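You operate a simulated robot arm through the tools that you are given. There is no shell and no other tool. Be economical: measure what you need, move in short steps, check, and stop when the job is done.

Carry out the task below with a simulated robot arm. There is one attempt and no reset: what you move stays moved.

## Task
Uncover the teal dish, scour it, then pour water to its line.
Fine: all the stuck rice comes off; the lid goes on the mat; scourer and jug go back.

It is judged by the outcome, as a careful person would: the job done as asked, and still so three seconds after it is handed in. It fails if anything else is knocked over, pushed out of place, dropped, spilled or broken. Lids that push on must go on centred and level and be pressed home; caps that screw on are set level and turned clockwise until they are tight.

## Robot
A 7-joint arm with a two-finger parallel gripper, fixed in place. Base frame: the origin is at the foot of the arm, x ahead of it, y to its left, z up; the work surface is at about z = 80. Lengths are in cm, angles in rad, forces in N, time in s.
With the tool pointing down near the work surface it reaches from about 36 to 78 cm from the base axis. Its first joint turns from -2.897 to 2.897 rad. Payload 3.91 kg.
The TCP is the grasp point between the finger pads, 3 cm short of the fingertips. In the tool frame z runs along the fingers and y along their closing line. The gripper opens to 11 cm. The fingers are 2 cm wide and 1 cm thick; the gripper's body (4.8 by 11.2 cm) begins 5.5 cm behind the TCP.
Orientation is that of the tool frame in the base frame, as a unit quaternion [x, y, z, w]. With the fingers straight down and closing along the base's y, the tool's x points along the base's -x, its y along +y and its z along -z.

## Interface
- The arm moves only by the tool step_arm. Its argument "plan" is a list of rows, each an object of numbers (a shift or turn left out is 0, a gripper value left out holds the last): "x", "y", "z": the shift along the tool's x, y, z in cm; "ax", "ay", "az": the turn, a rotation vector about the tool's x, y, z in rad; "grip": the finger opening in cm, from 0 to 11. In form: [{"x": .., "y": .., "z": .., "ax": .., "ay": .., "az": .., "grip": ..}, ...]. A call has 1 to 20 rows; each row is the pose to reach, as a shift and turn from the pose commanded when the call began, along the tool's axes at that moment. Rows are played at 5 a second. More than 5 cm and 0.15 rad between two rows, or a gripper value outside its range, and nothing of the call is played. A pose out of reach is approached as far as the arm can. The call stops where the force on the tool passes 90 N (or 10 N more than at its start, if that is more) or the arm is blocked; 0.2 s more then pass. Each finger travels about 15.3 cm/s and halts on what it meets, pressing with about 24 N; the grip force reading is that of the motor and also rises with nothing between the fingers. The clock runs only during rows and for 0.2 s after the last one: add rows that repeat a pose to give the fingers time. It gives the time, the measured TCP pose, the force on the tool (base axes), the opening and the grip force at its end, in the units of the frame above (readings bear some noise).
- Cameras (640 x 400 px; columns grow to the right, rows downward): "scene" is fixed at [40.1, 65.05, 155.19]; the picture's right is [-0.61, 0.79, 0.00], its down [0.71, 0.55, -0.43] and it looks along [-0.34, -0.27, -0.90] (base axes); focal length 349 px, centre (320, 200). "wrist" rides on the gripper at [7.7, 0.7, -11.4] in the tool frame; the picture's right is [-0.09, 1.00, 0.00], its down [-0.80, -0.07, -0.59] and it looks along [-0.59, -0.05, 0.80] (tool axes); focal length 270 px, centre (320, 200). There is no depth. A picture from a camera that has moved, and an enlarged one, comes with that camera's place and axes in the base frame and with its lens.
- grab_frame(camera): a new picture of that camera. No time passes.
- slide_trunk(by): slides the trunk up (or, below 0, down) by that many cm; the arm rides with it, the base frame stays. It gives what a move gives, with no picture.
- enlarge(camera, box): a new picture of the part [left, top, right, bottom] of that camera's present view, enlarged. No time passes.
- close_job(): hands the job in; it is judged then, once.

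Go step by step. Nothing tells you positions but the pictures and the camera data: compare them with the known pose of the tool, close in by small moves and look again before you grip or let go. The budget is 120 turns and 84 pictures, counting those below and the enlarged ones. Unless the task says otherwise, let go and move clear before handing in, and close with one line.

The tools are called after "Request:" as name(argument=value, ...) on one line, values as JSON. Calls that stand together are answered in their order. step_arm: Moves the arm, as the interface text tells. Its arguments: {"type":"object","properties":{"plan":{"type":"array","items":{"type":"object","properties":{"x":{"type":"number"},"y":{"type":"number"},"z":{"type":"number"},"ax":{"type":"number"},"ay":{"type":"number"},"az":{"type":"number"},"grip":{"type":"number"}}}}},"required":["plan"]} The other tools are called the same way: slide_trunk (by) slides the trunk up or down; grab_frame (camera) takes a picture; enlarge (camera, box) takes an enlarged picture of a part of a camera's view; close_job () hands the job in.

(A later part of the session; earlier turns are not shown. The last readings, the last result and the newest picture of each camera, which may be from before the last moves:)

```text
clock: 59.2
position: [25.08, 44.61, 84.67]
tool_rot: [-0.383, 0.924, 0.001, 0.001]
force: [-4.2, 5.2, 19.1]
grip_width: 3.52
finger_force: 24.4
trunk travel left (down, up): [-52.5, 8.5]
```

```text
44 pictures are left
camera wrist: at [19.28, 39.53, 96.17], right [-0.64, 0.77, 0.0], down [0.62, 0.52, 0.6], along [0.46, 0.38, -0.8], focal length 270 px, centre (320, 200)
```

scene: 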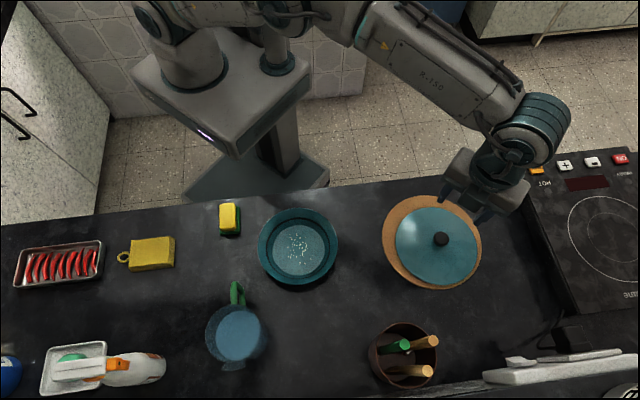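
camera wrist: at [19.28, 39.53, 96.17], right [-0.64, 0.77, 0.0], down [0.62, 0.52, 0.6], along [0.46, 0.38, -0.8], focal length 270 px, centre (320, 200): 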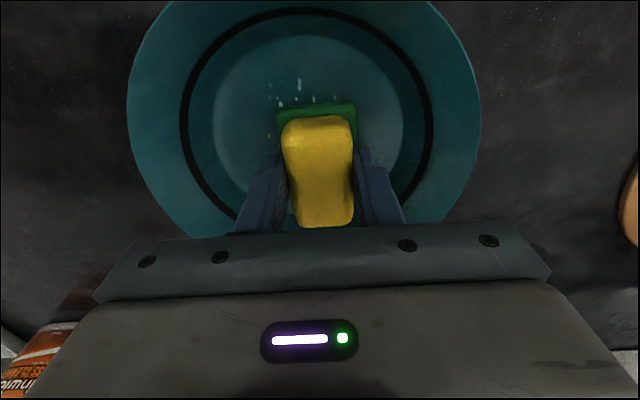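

Confirmed: at this pressure the dish rides with the sponge (handy for putting it back, useless for scouring). I'll drag it back first, then lighten the press.

Request:
step_arm(plan=[{"y": 0.5}, {"y": 1}, {"y": 1.5}, {"y": 2}, {"y": 2.4}, {"y": 2.4}])

Request:
step_arm(plan=[{"z": -0.03}, {"z": -0.06}, {"z": -0.06}])

Request:
step_arm(plan=[{"y": -0.3}, {"y": -0.6}, {"y": -0.9}, {"y": -1.2}, {"y": -1.2}])

Request:
grab_frame(camera="wrist")

```text
clock: 60.6
position: [23.38, 46.11, 84.61]
tool_rot: [-0.383, 0.924, 0.002, 0.0]
force: [7.1, -7.5, 26.1]
grip_width: 3.48
finger_force: 24.2
trunk travel left (down, up): [-52.5, 8.5]
```

```text
clock: 61.4
position: [23.45, 46.19, 84.59]
tool_rot: [-0.383, 0.924, 0.0, 0.001]
force: [2.6, -5.4, 23.8]
grip_width: 3.52
finger_force: 24.4
trunk travel left (down, up): [-52.5, 8.5]
```

```text
clock: 62.6
position: [24.34, 45.45, 84.65]
tool_rot: [-0.383, 0.924, 0.001, 0.0]
force: [-6.2, 5.2, 22.0]
grip_width: 3.5
finger_force: 24.0
trunk travel left (down, up): [-52.5, 8.5]
```

```text
43 pictures are left
camera wrist: at [18.41, 40.48, 96.15], right [-0.64, 0.77, 0.0], down [0.62, 0.52, 0.6], along [0.46, 0.38, -0.8], focal length 270 px, centre (320, 200)
```

wrist: 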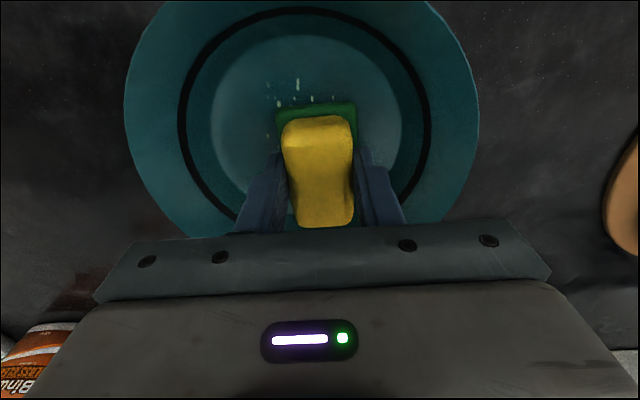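

Still too firm. I'll back off until the reading is only a few newtons, then slide toward the dish centre.

Request:
step_arm(plan=[{"z": -0.1}, {"z": -0.1}])

Request:
step_arm(plan=[{"y": -0.4}, {"y": -0.8}, {"y": -1.2}, {"y": -1.2}])

Request:
grab_frame(camera="wrist")

```text
clock: 63.2
position: [24.34, 45.39, 84.63]
tool_rot: [-0.383, 0.924, 0.0, 0.0]
force: [-2.4, 3.5, 10.5]
grip_width: 3.5
finger_force: 23.7
trunk travel left (down, up): [-52.5, 8.5]
```

```text
clock: 64.2
position: [25.24, 44.6, 84.75]
tool_rot: [-0.382, 0.924, -0.001, 0.0]
force: [-0.4, 0.1, 0.1]
grip_width: 3.51
finger_force: 24.3
trunk travel left (down, up): [-52.5, 8.5]
```

```text
42 pictures are left
camera wrist: at [19.38, 39.6, 96.24], right [-0.64, 0.77, 0.0], down [0.62, 0.52, 0.59], along [0.46, 0.38, -0.8], focal length 270 px, centre (320, 200)
```

wrist: 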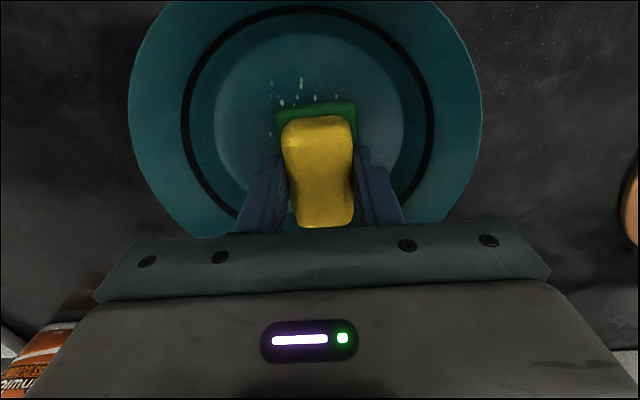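

The dish is too light to stay still under straight strokes. I'll test twisting the same way: centre, press lightly, twist, and look.

Request:
step_arm(plan=[{"z": -0.5}, {"z": -0.5, "x": 0, "y": -1.1}, {"y": -1.1, "z": 0}, {"y": -1.1, "z": 0.1}, {"y": -1.1, "z": 0.1}])

Request:
step_arm(plan=[{"az": 0.14}, {"az": 0.28}, {"az": 0.42}, {"az": 0.56}, {"az": 0.56}])

Request:
grab_frame(camera="wrist")

```text
clock: 65.4
position: [25.92, 43.76, 84.62]
tool_rot: [-0.382, 0.924, 0.001, 0.001]
force: [-0.8, 0.5, 6.3]
grip_width: 3.51
finger_force: 23.9
trunk travel left (down, up): [-52.5, 8.5]
```

```text
clock: 66.6
position: [26.08, 43.81, 84.69]
tool_rot: [-0.111, 0.994, 0.0, 0.001]
force: [0.5, 0.7, 10.8]
grip_width: 3.52
finger_force: 23.7
trunk travel left (down, up): [-52.5, 8.5]
```

```text
41 pictures are left
camera wrist: at [18.48, 42.75, 96.18], right [-0.13, 0.99, 0.0], down [0.8, 0.11, 0.6], along [0.59, 0.08, -0.8], focal length 270 px, centre (320, 200)
```

wrist: 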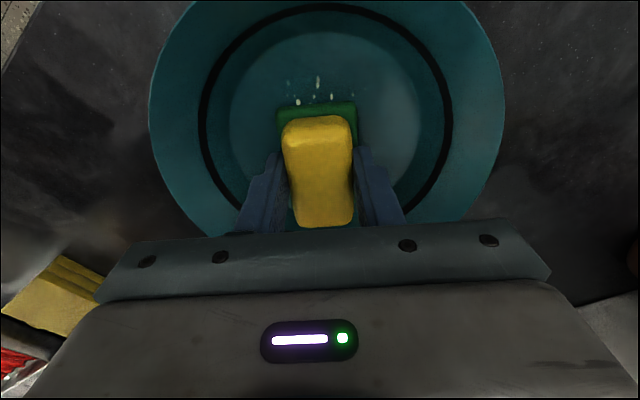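

The dish even rotates with the sponge, so friction is high and the dish is light. I'll try a very light press with quick strokes so the dish's weight holds it.

Request:
step_arm(plan=[{"az": -0.14}, {"az": -0.28}, {"az": -0.42}, {"az": -0.56}, {"az": -0.56, "z": -0.06}, {"az": -0.56, "z": -0.06}])

Request:
step_arm(plan=[{"y": 1.2}, {"y": -1.2}, {"y": 1.2}, {"y": -1.2}, {"y": 1.2}, {"y": -1.2}, {"x": 0.5, "y": 1.2}, {"x": 0.5, "y": -1.2}, {"x": 0.5, "y": 1.2}, {"x": 0.5, "y": -1.2}, {"x": 0.5, "y": 1.2}, {"x": 0.5, "y": -1.2}, {"y": 0}])

Request:
grab_frame(camera="wrist")

```text
clock: 68.0
position: [25.95, 43.87, 84.69]
tool_rot: [-0.384, 0.923, 0.0, -0.001]
force: [0.3, 0.0, 0.1]
grip_width: 3.53
finger_force: 24.3
trunk travel left (down, up): [-52.5, 8.5]
```

```text
clock: 70.8
position: [25.74, 43.55, 84.72]
tool_rot: [-0.382, 0.924, 0.0, 0.001]
force: [0.6, 0.5, 4.2]
grip_width: 3.48
finger_force: 23.5
trunk travel left (down, up): [-52.5, 8.5]
```

```text
40 pictures are left
camera wrist: at [19.96, 38.59, 96.2], right [-0.64, 0.77, 0.0], down [0.62, 0.52, 0.59], along [0.46, 0.38, -0.8], focal length 270 px, centre (320, 200)
```

wrist: 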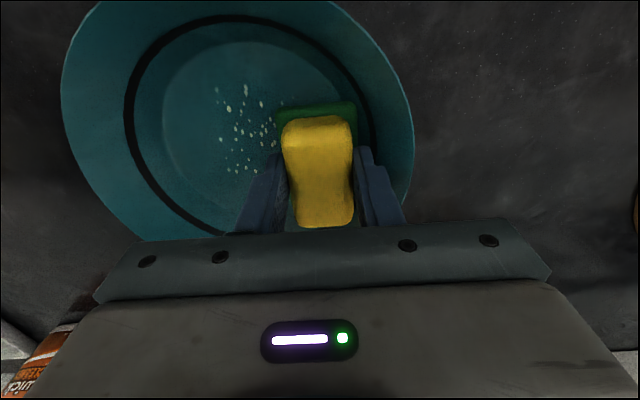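

The dish slid away a few cm, so there was real relative motion. I'll lift off, then check the rice and the dish's position.

Request:
step_arm(plan=[{"z": -0.5}, {"z": -2}, {"z": -5}, {"z": -8}, {"x": 4, "y": 2, "z": -9}, {"x": 8, "y": 4, "z": -9}])

Request:
grab_frame(camera="scene")

Request:
enlarge(camera="scene", box=[230, 205, 310, 265])

```text
clock: 72.2
position: [17.11, 40.7, 93.78]
tool_rot: [-0.383, 0.924, -0.001, 0.0]
force: [0.2, 0.7, -0.8]
grip_width: 3.5
finger_force: 24.3
trunk travel left (down, up): [-52.5, 8.5]
```

```text
39 pictures are left
```

scene: 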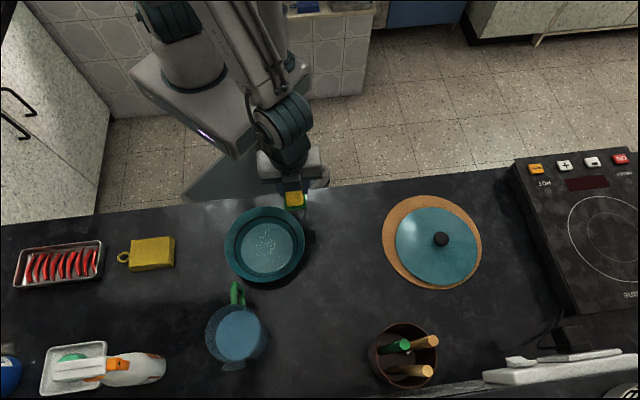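

```text
6.67 times, centred on (270, 235) of scene
camera zoom: at [40.1, 65.05, 155.19], right [-0.61, 0.79, 0.0], down [0.71, 0.55, -0.43], along [-0.34, -0.27, -0.9], focal length 2328 px, centre (653, -33)
```

zoom: 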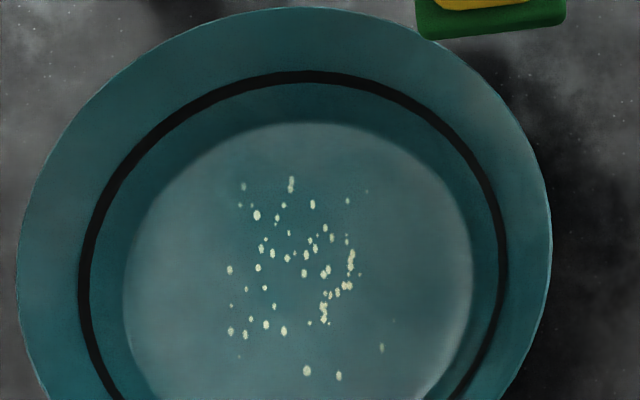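

The rice is all still there, and the dish centre is now near (28, 40.5). I'll go back over it, press firmly and drag it home to about (24.15, 46.55), then approach contact in tiny force-controlled steps.

Request:
step_arm(plan=[{"x": -2.7, "y": -2.6}, {"x": -5.4, "y": -5.2}, {"x": -7.95, "y": -7.8}, {"x": -7.95, "y": -7.8, "z": 4}, {"x": -7.95, "y": -7.8, "z": 8}, {"x": -7.95, "y": -7.8, "z": 8.8}, {"x": -7.95, "y": -7.8, "z": 9.1}, {"x": -7.95, "y": -7.8, "z": 9.1}])

Request:
grab_frame(camera="wrist")

```text
clock: 74.0
position: [28.83, 40.92, 84.66]
tool_rot: [-0.383, 0.924, 0.001, 0.002]
force: [1.1, -2.5, 20.7]
grip_width: 3.53
finger_force: 24.0
trunk travel left (down, up): [-52.5, 8.5]
```

```text
37 pictures are left
camera wrist: at [22.88, 35.94, 96.16], right [-0.64, 0.77, 0.0], down [0.62, 0.51, 0.6], along [0.46, 0.38, -0.8], focal length 270 px, centre (320, 200)
```

wrist: 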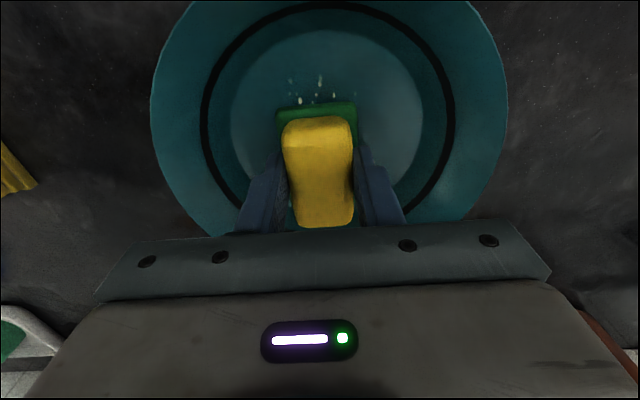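

Pressed with 20 N and well inside the bowl. Dragging the dish home slowly.

Request:
step_arm(plan=[{"x": -0.1, "y": 0.3}, {"x": -0.2, "y": 0.8}, {"x": -0.3, "y": 1.3}, {"x": -0.4, "y": 1.8}, {"x": -0.5, "y": 2.3}, {"x": -0.6, "y": 2.8}, {"x": -0.7, "y": 3.3}, {"x": -0.8, "y": 3.8}, {"x": -0.9, "y": 4.3}, {"x": -1, "y": 4.8}, {"x": -1.1, "y": 5.3}, {"x": -1.2, "y": 5.8}, {"x": -1.3, "y": 6.3}, {"x": -1.4, "y": 6.8}, {"x": -1.4, "y": 7}, {"x": -1.4, "y": 7}])

Request:
step_arm(plan=[{"z": -0.1}, {"z": -0.14}, {"z": -0.14}])

Request:
grab_frame(camera="wrist")

```text
clock: 77.4
position: [24.67, 47.03, 84.63]
tool_rot: [-0.383, 0.924, 0.0, 0.0]
force: [3.7, -4.6, 14.4]
grip_width: 3.48
finger_force: 24.0
trunk travel left (down, up): [-52.5, 8.5]
```

```text
clock: 78.2
position: [24.59, 46.97, 84.65]
tool_rot: [-0.384, 0.923, -0.001, 0.0]
force: [-0.2, -1.3, 2.1]
grip_width: 3.51
finger_force: 24.3
trunk travel left (down, up): [-52.5, 8.5]
```

```text
36 pictures are left
camera wrist: at [18.82, 42.04, 96.21], right [-0.64, 0.77, 0.0], down [0.62, 0.52, 0.59], along [0.45, 0.38, -0.8], focal length 270 px, centre (320, 200)
```

wrist: 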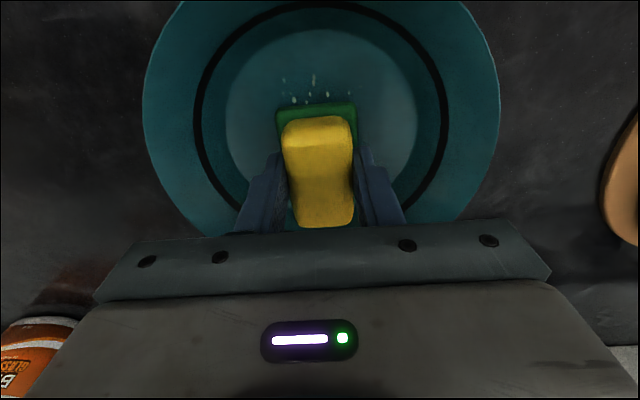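

The dish is back home and the normal force is about 2 N. Testing a slow stroke now.

Request:
step_arm(plan=[{"x": 0.4}, {"x": 0.8}, {"x": 1.2}, {"x": 1.2}])

Request:
grab_frame(camera="wrist")

```text
clock: 79.2
position: [23.72, 46.02, 84.77]
tool_rot: [-0.382, 0.924, 0.0, 0.0]
force: [0.1, 0.2, -0.5]
grip_width: 3.52
finger_force: 23.8
trunk travel left (down, up): [-52.5, 8.5]
```

```text
35 pictures are left
camera wrist: at [17.86, 41.09, 96.22], right [-0.64, 0.77, 0.0], down [0.62, 0.52, 0.59], along [0.46, 0.38, -0.8], focal length 270 px, centre (320, 200)
```

wrist: 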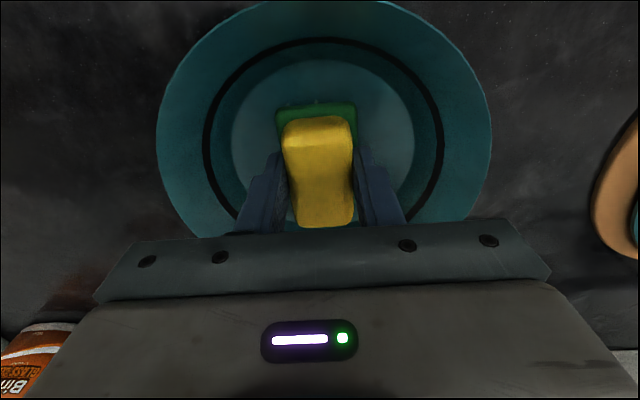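

This time the sponge slid and the dish stayed. I'll add a hair of pressure and keep stroking slowly.

Request:
step_arm(plan=[{"z": 0.03}, {"x": -0.5, "z": 0.03}, {"x": -1, "z": 0.03}, {"x": -1.5, "z": 0.03}, {"x": -2, "z": 0.03}, {"x": -2.2, "z": 0.03}])

Request:
grab_frame(camera="wrist")

```text
clock: 80.6
position: [25.24, 47.78, 84.74]
tool_rot: [-0.383, 0.924, 0.0, -0.001]
force: [-0.2, -0.5, -0.9]
grip_width: 3.5
finger_force: 24.4
trunk travel left (down, up): [-52.5, 8.5]
```

```text
34 pictures are left
camera wrist: at [19.44, 42.77, 96.25], right [-0.64, 0.77, 0.0], down [0.62, 0.52, 0.59], along [0.46, 0.38, -0.8], focal length 270 px, centre (320, 200)
```

wrist: 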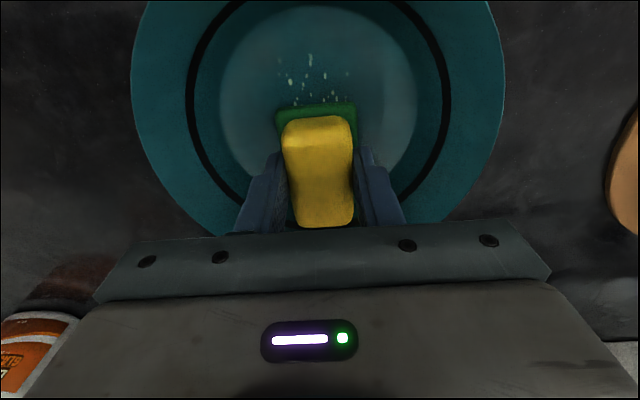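

Barely touching here. I'll add 0.05 cm and stroke back and forth.

Request:
step_arm(plan=[{"z": 0.05}, {"x": 0.5, "z": 0.05}, {"x": 1, "z": 0.05}, {"x": 1.5, "z": 0.05}, {"x": 2, "z": 0.05}, {"x": 2.3, "z": 0.05}])

Request:
step_arm(plan=[{"x": -0.5}, {"x": -1}, {"x": -1.5}, {"x": -2}, {"x": -2.3}, {"x": -2.3}])

Request:
grab_frame(camera="wrist")

```text
clock: 82.0
position: [23.7, 46.14, 84.65]
tool_rot: [-0.383, 0.924, -0.001, 0.001]
force: [4.9, 4.4, 15.2]
grip_width: 3.51
finger_force: 23.8
trunk travel left (down, up): [-52.5, 8.5]
```

```text
clock: 83.4
position: [25.36, 47.67, 84.7]
tool_rot: [-0.383, 0.924, -0.001, 0.001]
force: [-3.1, -2.8, 9.1]
grip_width: 3.45
finger_force: 23.7
trunk travel left (down, up): [-52.5, 8.5]
```

```text
33 pictures are left
camera wrist: at [19.44, 42.72, 96.19], right [-0.64, 0.77, 0.0], down [0.62, 0.52, 0.59], along [0.46, 0.38, -0.8], focal length 270 px, centre (320, 200)
```

wrist: 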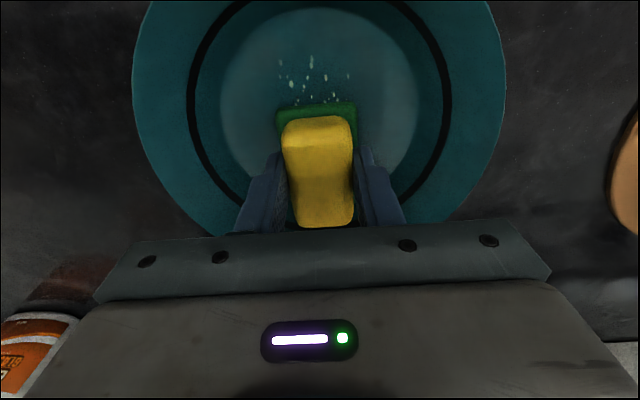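

The stiff press jumps between nothing and sticking. I'll try letting the sponge ride under its own weight, with the fingers slightly open and only pushing it side to side.

Request:
step_arm(plan=[{"x": 1.1, "z": -0.12}, {"x": 1.1, "z": -0.05}, {"x": 1.1, "z": -0.05}, {"x": 1.1, "z": -0.05, "grip": 4.2}, {"x": 1.1, "z": -0.15, "grip": 4.2}, {"x": 1.1, "z": -0.15, "grip": 4.2}])

Request:
step_arm(plan=[{"y": 0.7}, {"y": 1.4}, {"y": 0.7}, {"y": 0}, {"y": -0.7}, {"y": -1.4}, {"y": -0.7}, {"y": 0}, {"y": 0.7}, {"y": 1.4}, {"y": 0.7}, {"y": 0}, {"y": -0.7}, {"y": -1.4}, {"y": -0.7}, {"y": 0}, {"y": 0.7}, {"y": 1.4}, {"y": 0.7}, {"y": 0.3}])

Request:
grab_frame(camera="wrist")

```text
clock: 84.8
position: [24.54, 46.95, 84.67]
tool_rot: [-0.382, 0.924, 0.0, 0.0]
force: [0.8, 0.4, 2.3]
grip_width: 4.2
finger_force: 0.0
trunk travel left (down, up): [-52.5, 8.5]
```

```text
clock: 89.0
position: [24.39, 47.02, 84.79]
tool_rot: [-0.384, 0.923, 0.0, 0.0]
force: [-0.5, -0.4, 0.2]
grip_width: 4.22
finger_force: 0.5
trunk travel left (down, up): [-52.5, 8.5]
```

```text
32 pictures are left
camera wrist: at [18.56, 42.12, 96.33], right [-0.64, 0.77, 0.0], down [0.62, 0.52, 0.59], along [0.46, 0.38, -0.8], focal length 270 px, centre (320, 200)
```

wrist: 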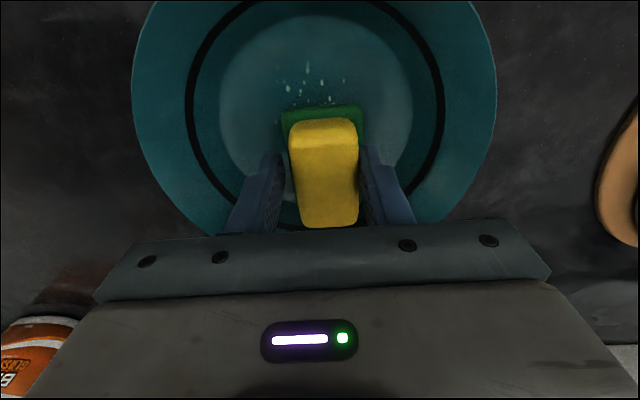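

The sponge is riding freely now. I'll regrip, lift away, and check whether the rice thinned.

Request:
step_arm(plan=[{"y": -0.2, "grip": 3.5}, {"y": -0.2, "grip": 2.5}, {"y": -0.2, "grip": 2}, {"y": -0.2, "z": -1}, {"y": -0.2, "z": -4}, {"y": -0.2, "z": -8}, {"x": 4, "z": -9}, {"x": 8, "z": -9}])

Request:
enlarge(camera="scene", box=[260, 205, 340, 265])

```text
clock: 90.8
position: [18.18, 41.21, 93.74]
tool_rot: [-0.383, 0.924, 0.0, 0.0]
force: [-0.6, 0.1, -0.7]
grip_width: 3.47
finger_force: 23.5
trunk travel left (down, up): [-52.5, 8.5]
```

```text
6.67 times, centred on (300, 235) of scene
camera zoom: at [40.1, 65.05, 155.19], right [-0.61, 0.79, 0.0], down [0.71, 0.55, -0.43], along [-0.34, -0.27, -0.9], focal length 2328 px, centre (453, -33)
```

zoom: 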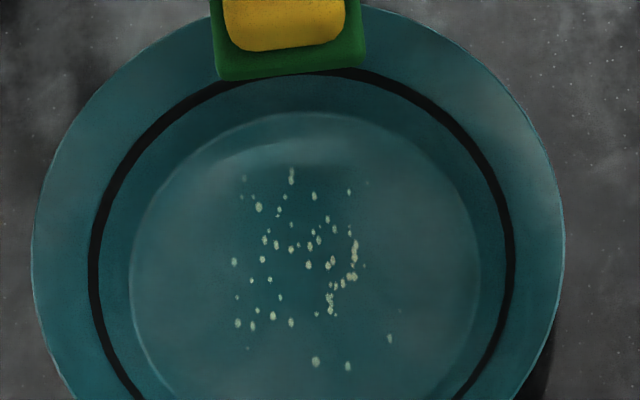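

The grains now look paler, so free sliding is wearing them down. I'll repeat with many more strokes, slightly toward the base side.

Request:
step_arm(plan=[{"x": -4}, {"x": -7.4}, {"x": -7.4, "z": 4}, {"x": -7.4, "z": 8}, {"x": -7.4, "z": 8.9}, {"x": -7.4, "z": 9}, {"x": -7.4, "z": 9, "grip": 4.1}, {"x": -7.4, "z": 8.95, "grip": 4.1}])

Request:
step_arm(plan=[{"y": 0.7}, {"y": 1.4}, {"y": 0.4}, {"y": -0.6}, {"y": -1.5}, {"y": -0.5}, {"y": 0.5}, {"y": 1.4}, {"y": 0.4}, {"y": -0.6}, {"y": -1.5}, {"y": -0.5}, {"y": 0.5}, {"y": 1.4}, {"y": 0.4}, {"y": -0.6}, {"y": -1.5}, {"y": -0.5}, {"y": 0.3}, {"y": 0.2}])

Request:
step_arm(plan=[{"y": 0.7}, {"y": 1.4}, {"y": 0.4}, {"y": -0.6}, {"y": -1.5}, {"y": -0.5}, {"y": 0.5}, {"y": 1.4}, {"y": 0.4}, {"y": -0.6}, {"y": -1.5}, {"y": -0.5}, {"y": 0.5}, {"y": 1.4}, {"y": 0.4}, {"y": -0.6}, {"y": -1.5}, {"y": -0.5}, {"y": 0.3}, {"y": 0.2}])

Request:
grab_frame(camera="wrist")

```text
clock: 92.6
position: [23.78, 46.69, 85.02]
tool_rot: [-0.383, 0.924, -0.001, 0.0]
force: [-0.5, 0.3, 0.1]
grip_width: 4.1
finger_force: 0.2
trunk travel left (down, up): [-52.5, 8.5]
```

```text
clock: 96.8
position: [23.78, 46.78, 84.79]
tool_rot: [-0.383, 0.924, 0.001, 0.0]
force: [-0.7, -0.3, 0.1]
grip_width: 4.09
finger_force: 0.0
trunk travel left (down, up): [-52.5, 8.5]
```

```text
clock: 101.0
position: [23.68, 47.21, 84.83]
tool_rot: [-0.383, 0.924, 0.001, 0.0]
force: [0.0, 0.7, 0.0]
grip_width: 4.12
finger_force: 0.1
trunk travel left (down, up): [-52.5, 8.5]
```

```text
30 pictures are left
camera wrist: at [17.83, 42.13, 96.34], right [-0.64, 0.77, 0.0], down [0.62, 0.52, 0.59], along [0.46, 0.38, -0.8], focal length 270 px, centre (320, 200)
```

wrist: 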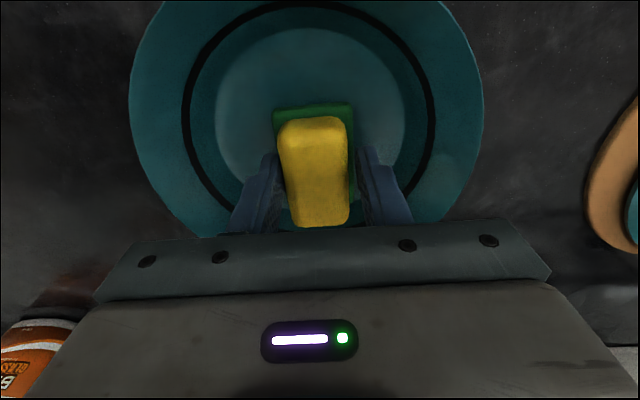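

The rice beyond the sponge seems gone. Regrip, lift, and check.

Request:
step_arm(plan=[{"grip": 3.5}, {"grip": 2.5}, {"grip": 2}, {"z": -1}, {"z": -4}, {"z": -8}, {"x": 4, "z": -9}, {"x": 7.4, "z": -9}])

Request:
enlarge(camera="scene", box=[260, 205, 340, 265])

```text
clock: 102.8
position: [18.38, 41.7, 93.86]
tool_rot: [-0.383, 0.924, 0.0, 0.0]
force: [0.4, -0.1, -0.1]
grip_width: 3.47
finger_force: 24.0
trunk travel left (down, up): [-52.5, 8.5]
```

```text
6.67 times, centred on (300, 235) of scene
camera zoom: at [40.1, 65.05, 155.19], right [-0.61, 0.79, 0.0], down [0.71, 0.55, -0.43], along [-0.34, -0.27, -0.9], focal length 2328 px, centre (453, -33)
```

zoom: 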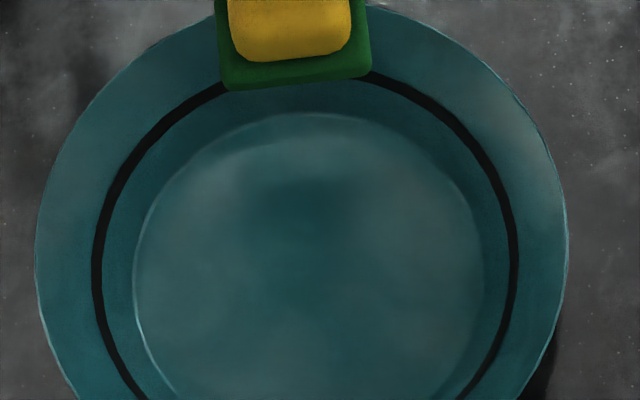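

The dish is clean and back where it stood. Returning the scourer to its original spot at TCP (28.1, 29.6).

Request:
step_arm(plan=[{"x": 0.2, "y": -1.5}, {"x": 0.5, "y": -4.5}, {"x": 0.8, "y": -7.5}, {"x": 1.1, "y": -10.5}, {"x": 1.4, "y": -13}, {"x": 1.7, "y": -15}, {"x": 1.7, "y": -15.4}, {"x": 1.7, "y": -15.4}])

Request:
step_arm(plan=[{"z": 3}, {"z": 6}, {"z": 8}, {"z": 8.8}, {"z": 8.8}])

Request:
enlarge(camera="scene", box=[180, 170, 280, 250])

```text
clock: 104.6
position: [27.89, 29.7, 93.87]
tool_rot: [-0.382, 0.924, 0.0, 0.0]
force: [-0.1, -0.3, -0.4]
grip_width: 3.47
finger_force: 23.7
trunk travel left (down, up): [-52.5, 8.5]
```

```text
clock: 105.8
position: [28.16, 29.73, 84.95]
tool_rot: [-0.382, 0.924, -0.001, 0.0]
force: [0.5, 0.7, -1.1]
grip_width: 3.47
finger_force: 23.5
trunk travel left (down, up): [-52.5, 8.5]
```

```text
5.00 times, centred on (230, 210) of scene
camera zoom: at [40.1, 65.05, 155.19], right [-0.61, 0.79, 0.0], down [0.71, 0.55, -0.43], along [-0.34, -0.27, -0.9], focal length 1746 px, centre (770, 150)
```

zoom: 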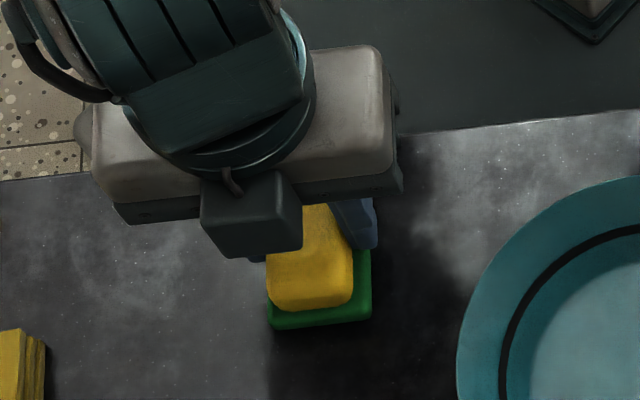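

It lines up with the original footprint. Setting it down and releasing.

Request:
step_arm(plan=[{"z": 0.3}, {"z": 0.5}, {"z": 0.5}])

Request:
step_arm(plan=[{"z": 0.1}, {"z": 0.1}])

```text
clock: 106.6
position: [28.11, 29.66, 84.41]
tool_rot: [-0.382, 0.924, 0.0, -0.001]
force: [0.6, -0.5, -0.1]
grip_width: 3.49
finger_force: 24.1
trunk travel left (down, up): [-52.5, 8.5]
```

```text
clock: 107.2
position: [28.11, 29.79, 84.36]
tool_rot: [-0.383, 0.924, 0.0, 0.0]
force: [-0.8, 0.6, -0.8]
grip_width: 3.49
finger_force: 24.1
trunk travel left (down, up): [-52.5, 8.5]
```

Request:
step_arm(plan=[{"z": 0.1}, {"z": 0.1}, {"z": 0.1, "grip": 5}, {"z": 0.1, "grip": 8}, {"z": 0.1, "grip": 8}, {"z": -3}, {"z": -7}, {"z": -11}, {"z": -15}])

Request:
grab_frame(camera="scene")

Request:
enlarge(camera="scene", box=[190, 180, 350, 380])

```text
clock: 109.2
position: [28.01, 29.62, 99.33]
tool_rot: [-0.383, 0.924, 0.0, 0.0]
force: [0.3, 0.3, -0.3]
grip_width: 8.0
finger_force: 0.1
trunk travel left (down, up): [-52.5, 8.5]
```

```text
27 pictures are left
```

scene: 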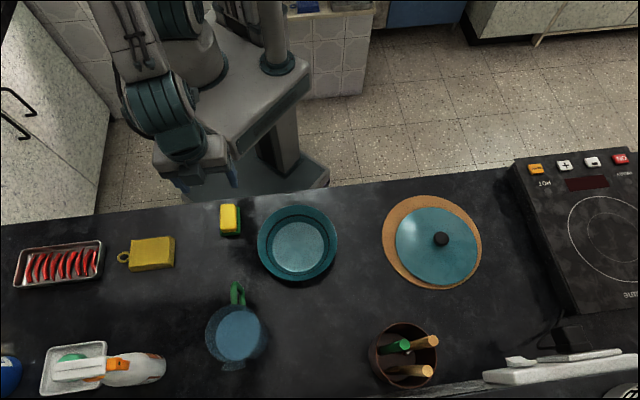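

```text
2.00 times, centred on (270, 280) of scene
camera zoom: at [40.1, 65.05, 155.19], right [-0.61, 0.79, 0.0], down [0.71, 0.55, -0.43], along [-0.34, -0.27, -0.9], focal length 698 px, centre (420, 40)
```

zoom: 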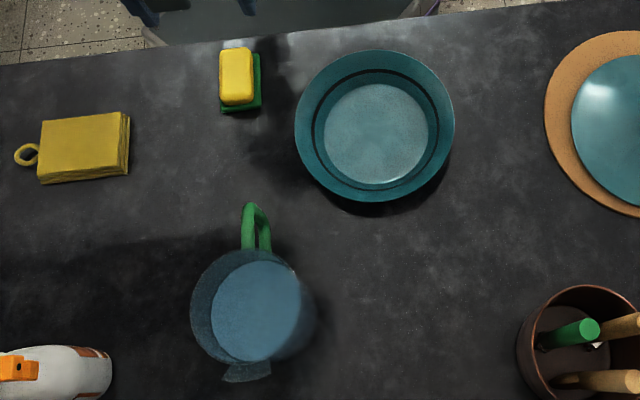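

The sponge is back and the rice is gone. Next is the jug: I'll move above and behind it with the fingers fully open to measure its diameter and height.

Request:
step_arm(plan=[{"x": -1, "z": -3, "grip": 11}, {"x": -4, "y": 0.5, "z": -6}, {"x": -8, "y": 1, "z": -8}, {"x": -11, "y": 1.3, "z": -9}, {"x": -14, "y": 1.6, "z": -9}, {"x": -17, "y": 2, "z": -9}, {"x": -18, "y": 2.4, "z": -9}, {"x": -18, "y": 2.4, "z": -9}])

Request:
grab_frame(camera="wrist")

```text
clock: 111.0
position: [39.14, 44.13, 108.36]
tool_rot: [-0.383, 0.924, 0.0, -0.001]
force: [0.8, 0.0, 0.1]
grip_width: 11.02
finger_force: 0.1
trunk travel left (down, up): [-52.5, 8.5]
```

```text
25 pictures are left
camera wrist: at [33.3, 39.15, 119.91], right [-0.64, 0.77, 0.0], down [0.62, 0.52, 0.59], along [0.46, 0.38, -0.8], focal length 270 px, centre (320, 200)
```

wrist: 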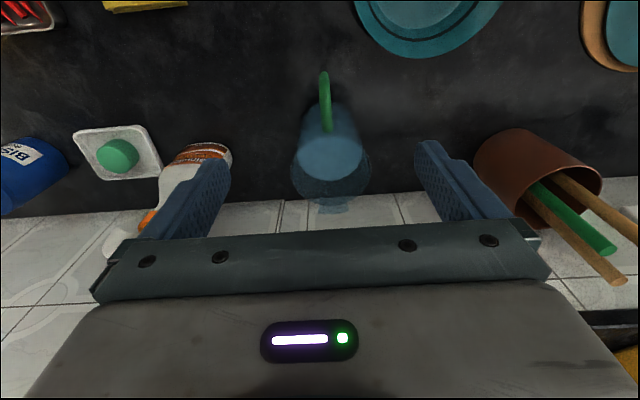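

The jug rim is at about z 93.3, centred near (44.8, 50.1), about 9.3 cm across, so the open gripper can straddle the body from above with the handle at its inner side. I'll move over it with a small yaw to match the handle.

Request:
step_arm(plan=[{"x": -3, "y": 0.1, "az": 0.05}, {"x": -6, "y": 0.2, "az": 0.1}, {"x": -8.2, "y": 0.2, "az": 0.1}, {"x": -8.2, "y": 0.2, "z": 4, "az": 0.1}, {"x": -8.2, "y": 0.2, "z": 8, "az": 0.1}, {"x": -8.2, "y": 0.2, "z": 8, "az": 0.1}])

Request:
grab_frame(camera="wrist")

Request:
enlarge(camera="scene", box=[170, 270, 310, 400])

```text
clock: 112.4
position: [44.99, 49.87, 100.33]
tool_rot: [-0.336, 0.942, 0.0, 0.0]
force: [0.9, 0.5, 0.3]
grip_width: 10.97
finger_force: 0.0
trunk travel left (down, up): [-52.5, 8.5]
```

```text
24 pictures are left
camera wrist: at [38.77, 45.52, 111.89], right [-0.56, 0.83, 0.0], down [0.66, 0.45, 0.59], along [0.49, 0.33, -0.8], focal length 270 px, centre (320, 200)
```

wrist: 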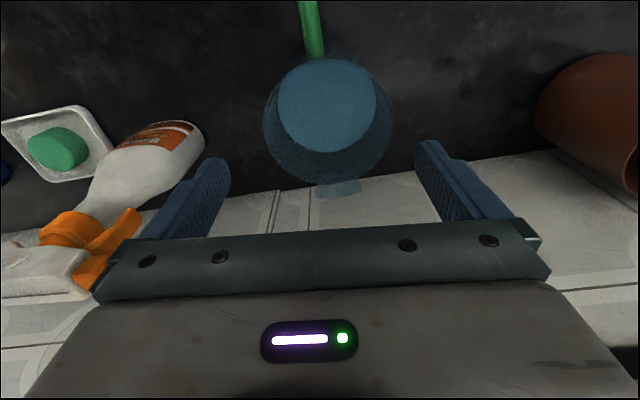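

```text
3.08 times, centred on (240, 335) of scene
camera zoom: at [40.1, 65.05, 155.19], right [-0.61, 0.79, 0.0], down [0.71, 0.55, -0.43], along [-0.34, -0.27, -0.9], focal length 1074 px, centre (566, -215)
```

zoom: 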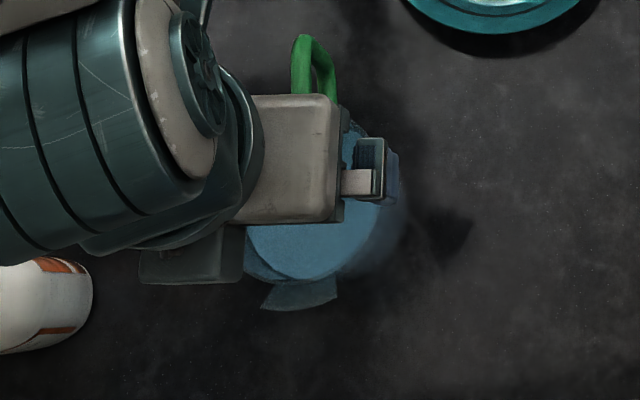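

The jug centre refines to about (44.6, 50.0), so I'm nudging the tool and lowering until the tips are just above the rim.

Request:
step_arm(plan=[{"x": 0.15, "y": 0.27, "z": 1.5}, {"x": 0.15, "y": 0.27, "z": 3.2}, {"x": 0.15, "y": 0.27, "z": 3.2}])

Request:
grab_frame(camera="wrist")

```text
clock: 113.2
position: [44.62, 50.13, 97.25]
tool_rot: [-0.336, 0.942, -0.001, 0.001]
force: [0.0, -0.8, 0.8]
grip_width: 10.99
finger_force: 0.2
trunk travel left (down, up): [-52.5, 8.5]
```

```text
22 pictures are left
camera wrist: at [38.38, 45.7, 108.83], right [-0.56, 0.83, 0.0], down [0.66, 0.45, 0.59], along [0.49, 0.33, -0.8], focal length 270 px, centre (320, 200)
```

wrist: 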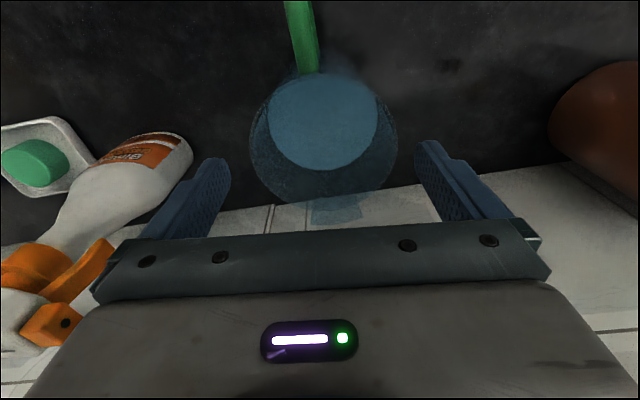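

Jug and fingers are concentric. Lowering so the fingers straddle the upper body (TCP z≈89.5), then closing gently.

Request:
step_arm(plan=[{"x": 0.2, "z": 2}, {"x": 0.2, "z": 4}, {"x": 0.2, "z": 6}, {"x": 0.2, "z": 7.5}, {"x": 0.2, "z": 7.5}])

Request:
grab_frame(camera="wrist")

```text
clock: 114.4
position: [44.58, 49.95, 89.96]
tool_rot: [-0.336, 0.942, 0.0, 0.0]
force: [-0.6, 0.2, -1.0]
grip_width: 11.02
finger_force: 0.0
trunk travel left (down, up): [-52.5, 8.5]
```

```text
21 pictures are left
camera wrist: at [38.18, 45.64, 101.48], right [-0.56, 0.83, 0.0], down [0.66, 0.45, 0.59], along [0.49, 0.33, -0.8], focal length 270 px, centre (320, 200)
```

wrist: 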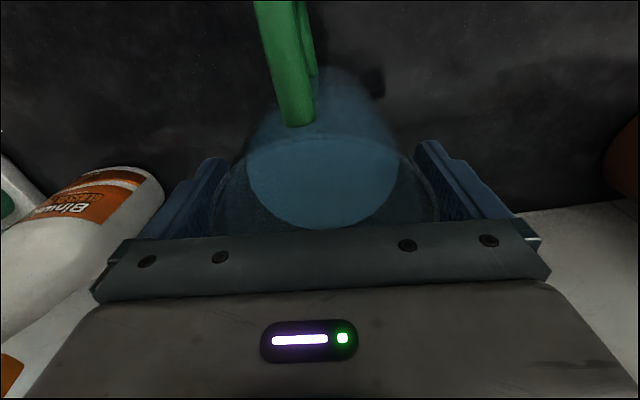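

Clear all round. Closing on the body.

Request:
step_arm(plan=[{"grip": 10}, {"grip": 9.3}, {"grip": 8.8}, {"grip": 8.2}, {"grip": 7.5}, {"grip": 7}, {"grip": 7}])

Request:
step_arm(plan=[{"z": -0.3}, {"z": -0.8}, {"z": -1.5}, {"z": -1.5}])

Request:
grab_frame(camera="wrist")

```text
clock: 116.0
position: [44.42, 49.97, 90.07]
tool_rot: [-0.336, 0.942, -0.001, 0.0]
force: [-0.8, 3.1, -0.2]
grip_width: 8.16
finger_force: 23.7
trunk travel left (down, up): [-52.5, 8.5]
```

```text
clock: 117.0
position: [44.51, 50.17, 91.48]
tool_rot: [-0.337, 0.941, 0.0, -0.001]
force: [-0.2, 1.0, -5.6]
grip_width: 8.13
finger_force: 24.0
trunk travel left (down, up): [-52.5, 8.5]
```

```text
20 pictures are left
camera wrist: at [38.15, 45.72, 102.89], right [-0.56, 0.83, 0.0], down [0.67, 0.45, 0.59], along [0.49, 0.33, -0.8], focal length 270 px, centre (320, 200)
```

wrist: 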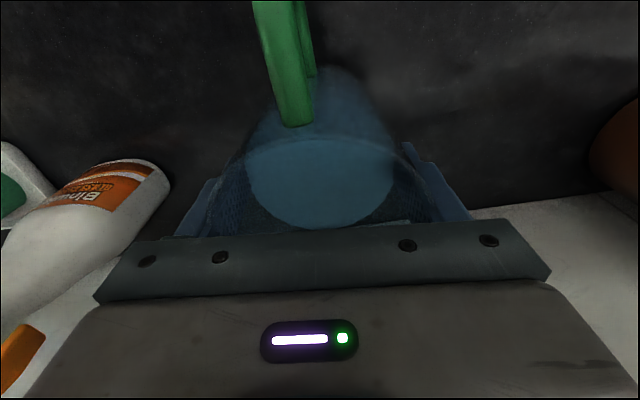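

The jug is lifted, about 0.57 kg. I'll raise it gently and carry it slowly to the inner side of the dish, with the spout facing the dish.

Request:
step_arm(plan=[{"z": -0.5}, {"z": -1.5}, {"z": -3}, {"z": -4.5}, {"z": -6}, {"z": -7.5}, {"z": -8.5}, {"z": -8.8}])

Request:
step_arm(plan=[{"x": 0.4, "y": 0.1}, {"x": 1.2, "y": 0.3}, {"x": 2.5, "y": 0.6, "az": -0.02}, {"x": 4.2, "y": 1.05, "az": -0.05}, {"x": 6, "y": 1.5, "az": -0.08}, {"x": 8, "y": 2, "az": -0.11}, {"x": 10, "y": 2.5, "az": -0.15}, {"x": 12, "y": 3, "az": -0.18}, {"x": 14, "y": 3.5, "az": -0.22}, {"x": 16, "y": 4, "az": -0.25}, {"x": 18, "y": 4.5, "az": -0.29}, {"x": 20, "y": 5, "az": -0.32}, {"x": 21.8, "y": 5.5, "az": -0.35}, {"x": 23.4, "y": 5.9, "az": -0.38}, {"x": 24.6, "y": 6.25, "az": -0.4}, {"x": 25.5, "y": 6.5, "az": -0.41}, {"x": 26, "y": 6.65, "az": -0.41}, {"x": 26.1, "y": 6.65, "az": -0.41}])

Request:
grab_frame(camera="scene")

Request:
grab_frame(camera="wrist")

```text
clock: 118.8
position: [44.25, 50.03, 100.03]
tool_rot: [-0.337, 0.942, 0.0, -0.001]
force: [0.6, -0.1, -5.4]
grip_width: 8.14
finger_force: 24.0
trunk travel left (down, up): [-52.5, 8.5]
```

```text
clock: 122.6
position: [19.87, 38.67, 100.14]
tool_rot: [-0.522, 0.853, 0.0, 0.0]
force: [0.3, 0.3, -6.2]
grip_width: 8.12
finger_force: 24.3
trunk travel left (down, up): [-52.5, 8.5]
```

```text
19 pictures are left
```

scene: 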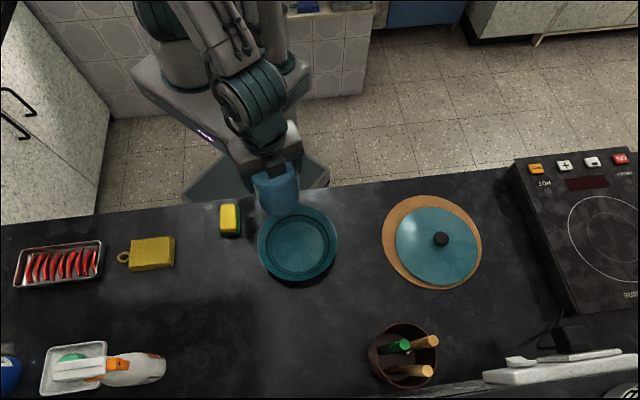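

```text
18 pictures are left
camera wrist: at [15.8, 32.15, 111.6], right [-0.85, 0.53, 0.0], down [0.43, 0.68, 0.59], along [0.32, 0.5, -0.8], focal length 270 px, centre (320, 200)
```

wrist: 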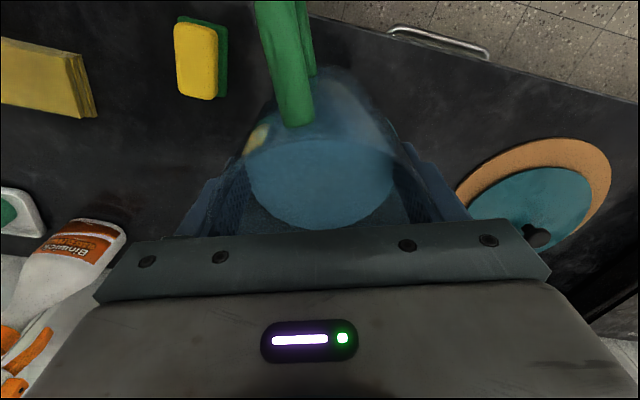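

In position on the inner side, spout facing the dish. I'll lower the jug and tilt to about 0.6 rad, then look.

Request:
step_arm(plan=[{"z": 1.5}, {"z": 3}, {"z": 4.4}, {"z": 4.6}, {"z": 4.6}])

Request:
step_arm(plan=[{"ay": 0.08}, {"ay": 0.16}, {"ay": 0.24}, {"ay": 0.32}, {"ay": 0.4}, {"ay": 0.46}, {"ay": 0.5}, {"ay": 0.5}, {"ay": 0.5}])

Request:
enlarge(camera="scene", box=[220, 150, 380, 290])

```text
clock: 123.8
position: [20.1, 38.6, 95.42]
tool_rot: [-0.521, 0.854, -0.001, 0.0]
force: [-0.2, 0.0, -6.6]
grip_width: 8.11
finger_force: 24.3
trunk travel left (down, up): [-52.5, 8.5]
```

```text
clock: 125.8
position: [20.04, 38.69, 95.41]
tool_rot: [-0.505, 0.827, -0.129, -0.212]
force: [0.9, 0.4, -6.0]
grip_width: 8.15
finger_force: 24.5
trunk travel left (down, up): [-52.5, 8.5]
```

```text
2.86 times, centred on (300, 220) of scene
camera zoom: at [40.1, 65.05, 155.19], right [-0.61, 0.79, 0.0], down [0.71, 0.55, -0.43], along [-0.34, -0.27, -0.9], focal length 998 px, centre (377, 143)
```

zoom: 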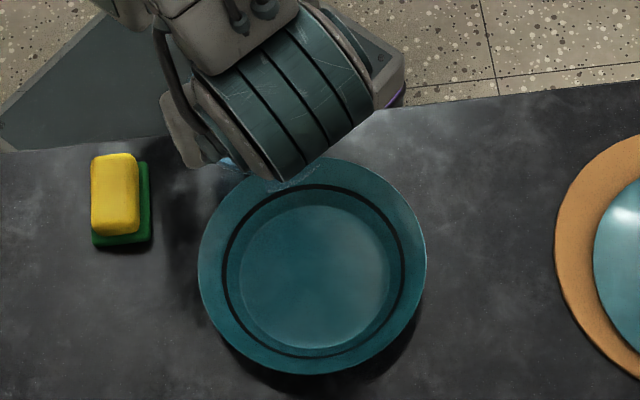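

No water yet, and the lip sits over the inner part of the dish. Tilting further in small increments.

Request:
step_arm(plan=[{"ay": 0.07}, {"ay": 0.14}, {"ay": 0.2}, {"ay": 0.25}, {"ay": 0.25}, {"ay": 0.25}])

Request:
enlarge(camera="scene", box=[220, 150, 380, 290])

```text
clock: 127.2
position: [20.0, 38.6, 95.29]
tool_rot: [-0.485, 0.794, -0.191, -0.313]
force: [0.8, -0.1, -5.5]
grip_width: 8.13
finger_force: 23.9
trunk travel left (down, up): [-52.5, 8.5]
```

```text
2.86 times, centred on (300, 220) of scene
camera zoom: at [40.1, 65.05, 155.19], right [-0.61, 0.79, 0.0], down [0.71, 0.55, -0.43], along [-0.34, -0.27, -0.9], focal length 998 px, centre (377, 143)
```

zoom: 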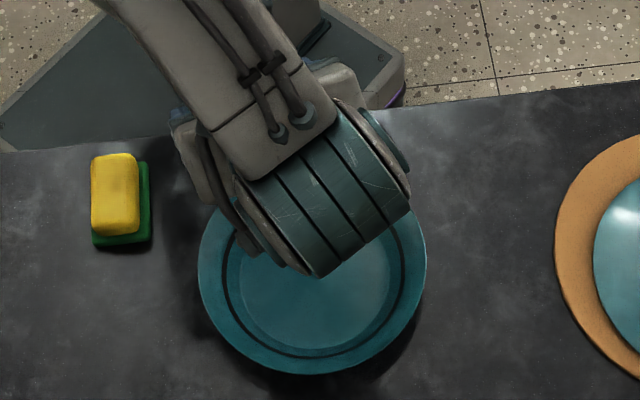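

Little or no water yet. Another 0.15 rad.

Request:
step_arm(plan=[{"ay": 0.05}, {"ay": 0.1}, {"ay": 0.15}, {"ay": 0.15}, {"ay": 0.15}, {"ay": 0.15}])

Request:
enlarge(camera="scene", box=[220, 150, 380, 290])

```text
clock: 128.6
position: [19.88, 38.63, 95.39]
tool_rot: [-0.469, 0.769, -0.227, -0.371]
force: [0.1, -0.8, -4.7]
grip_width: 8.09
finger_force: 24.1
trunk travel left (down, up): [-52.5, 8.5]
```

```text
2.86 times, centred on (300, 220) of scene
camera zoom: at [40.1, 65.05, 155.19], right [-0.61, 0.79, 0.0], down [0.71, 0.55, -0.43], along [-0.34, -0.27, -0.9], focal length 998 px, centre (377, 143)
```

zoom: 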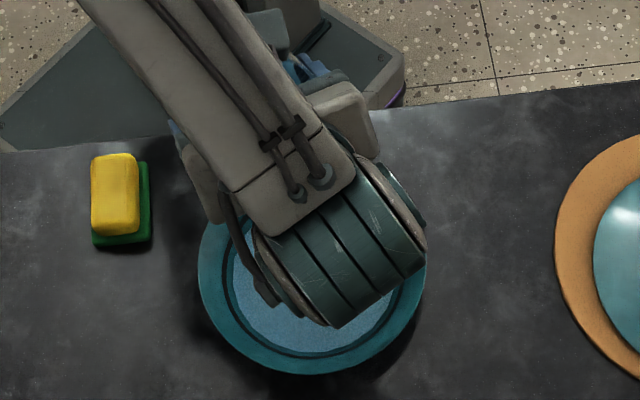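

Water is now in the dish and already near the line. I'll tilt back to check.

Request:
step_arm(plan=[{"ay": -0.14}, {"ay": -0.28}, {"ay": -0.42}, {"ay": -0.5}, {"ay": -0.5}])

Request:
enlarge(camera="scene", box=[250, 190, 340, 290])

```text
clock: 129.8
position: [19.93, 38.72, 95.46]
tool_rot: [-0.511, 0.836, -0.104, -0.17]
force: [0.4, -0.1, -4.7]
grip_width: 8.08
finger_force: 24.4
trunk travel left (down, up): [-52.5, 8.5]
```

```text
4.00 times, centred on (295, 240) of scene
camera zoom: at [40.1, 65.05, 155.19], right [-0.61, 0.79, 0.0], down [0.71, 0.55, -0.43], along [-0.34, -0.27, -0.9], focal length 1397 px, centre (420, 40)
```

zoom: 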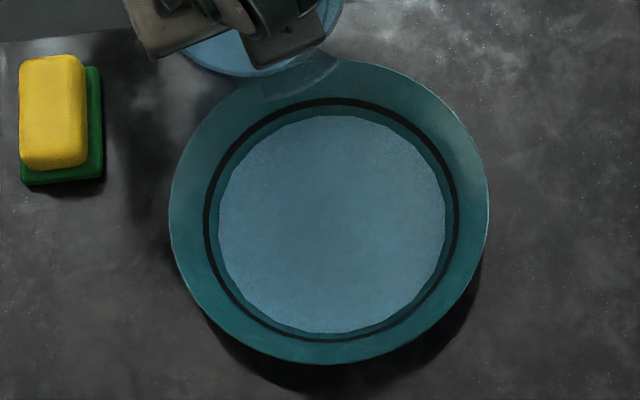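

The water surface is inside the line with roughly half still to go. I'll tilt back to slightly past the previous angle and hold briefly.

Request:
step_arm(plan=[{"ay": 0.14}, {"ay": 0.28}, {"ay": 0.4}, {"ay": 0.5}, {"ay": 0.57}, {"ay": 0.57}, {"ay": 0.57}, {"ay": 0.57}, {"ay": 0.44}, {"ay": 0.3}, {"ay": 0.16}, {"ay": 0.03}, {"ay": 0.0}, {"ay": 0.0}])

Request:
enlarge(camera="scene", box=[250, 190, 340, 290])

```text
clock: 132.8
position: [20.06, 38.51, 95.41]
tool_rot: [-0.511, 0.837, -0.103, -0.169]
force: [0.0, 0.8, -3.8]
grip_width: 8.08
finger_force: 24.3
trunk travel left (down, up): [-52.5, 8.5]
```

```text
4.00 times, centred on (295, 240) of scene
camera zoom: at [40.1, 65.05, 155.19], right [-0.61, 0.79, 0.0], down [0.71, 0.55, -0.43], along [-0.34, -0.27, -0.9], focal length 1397 px, centre (420, 40)
```

zoom: 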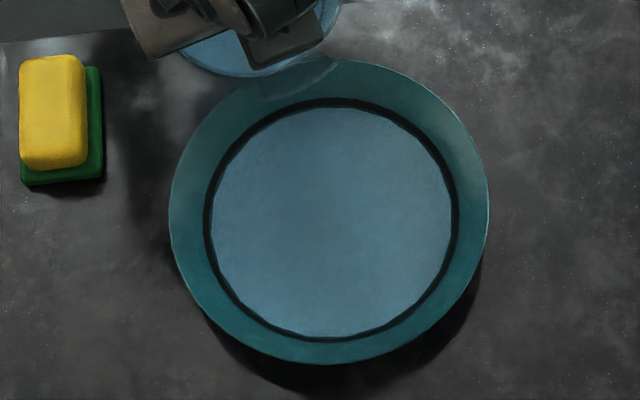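

The water now reaches the lower edge of the line. Checking more closely.

Request:
enlarge(camera="scene", box=[295, 250, 340, 280])

```text
13.33 times, centred on (318, 265) of scene
camera zoom: at [40.1, 65.05, 155.19], right [-0.61, 0.79, 0.0], down [0.71, 0.55, -0.43], along [-0.34, -0.27, -0.9], focal length 4656 px, centre (353, -667)
```

zoom: 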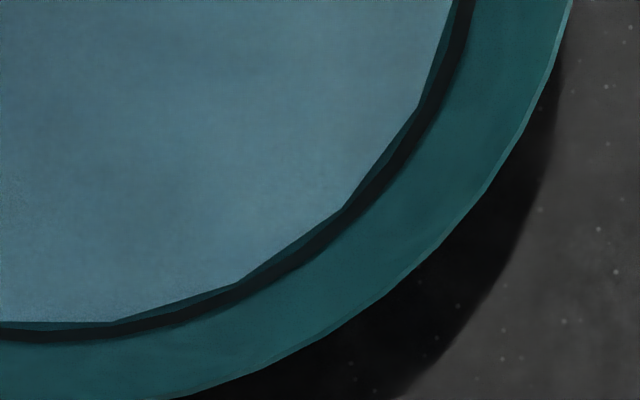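

Just a few mm below the line's middle. One small top-up, just past the previous angle.

Request:
step_arm(plan=[{"ay": 0.14}, {"ay": 0.28}, {"ay": 0.4}, {"ay": 0.5}, {"ay": 0.57}, {"ay": 0.59}, {"ay": 0.59}, {"ay": 0.59}, {"ay": 0.45}, {"ay": 0.31}, {"ay": 0.17}, {"ay": 0.03}, {"ay": 0.0}, {"ay": 0.0}])

Request:
enlarge(camera="scene", box=[295, 250, 340, 280])

```text
clock: 135.8
position: [20.01, 38.8, 95.37]
tool_rot: [-0.511, 0.836, -0.103, -0.17]
force: [0.8, 0.4, -3.8]
grip_width: 8.05
finger_force: 24.1
trunk travel left (down, up): [-52.5, 8.5]
```

```text
13.33 times, centred on (318, 265) of scene
camera zoom: at [40.1, 65.05, 155.19], right [-0.61, 0.79, 0.0], down [0.71, 0.55, -0.43], along [-0.34, -0.27, -0.9], focal length 4656 px, centre (353, -667)
```

zoom: 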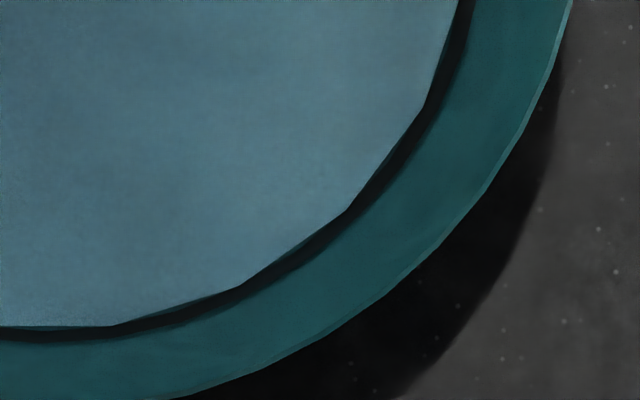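

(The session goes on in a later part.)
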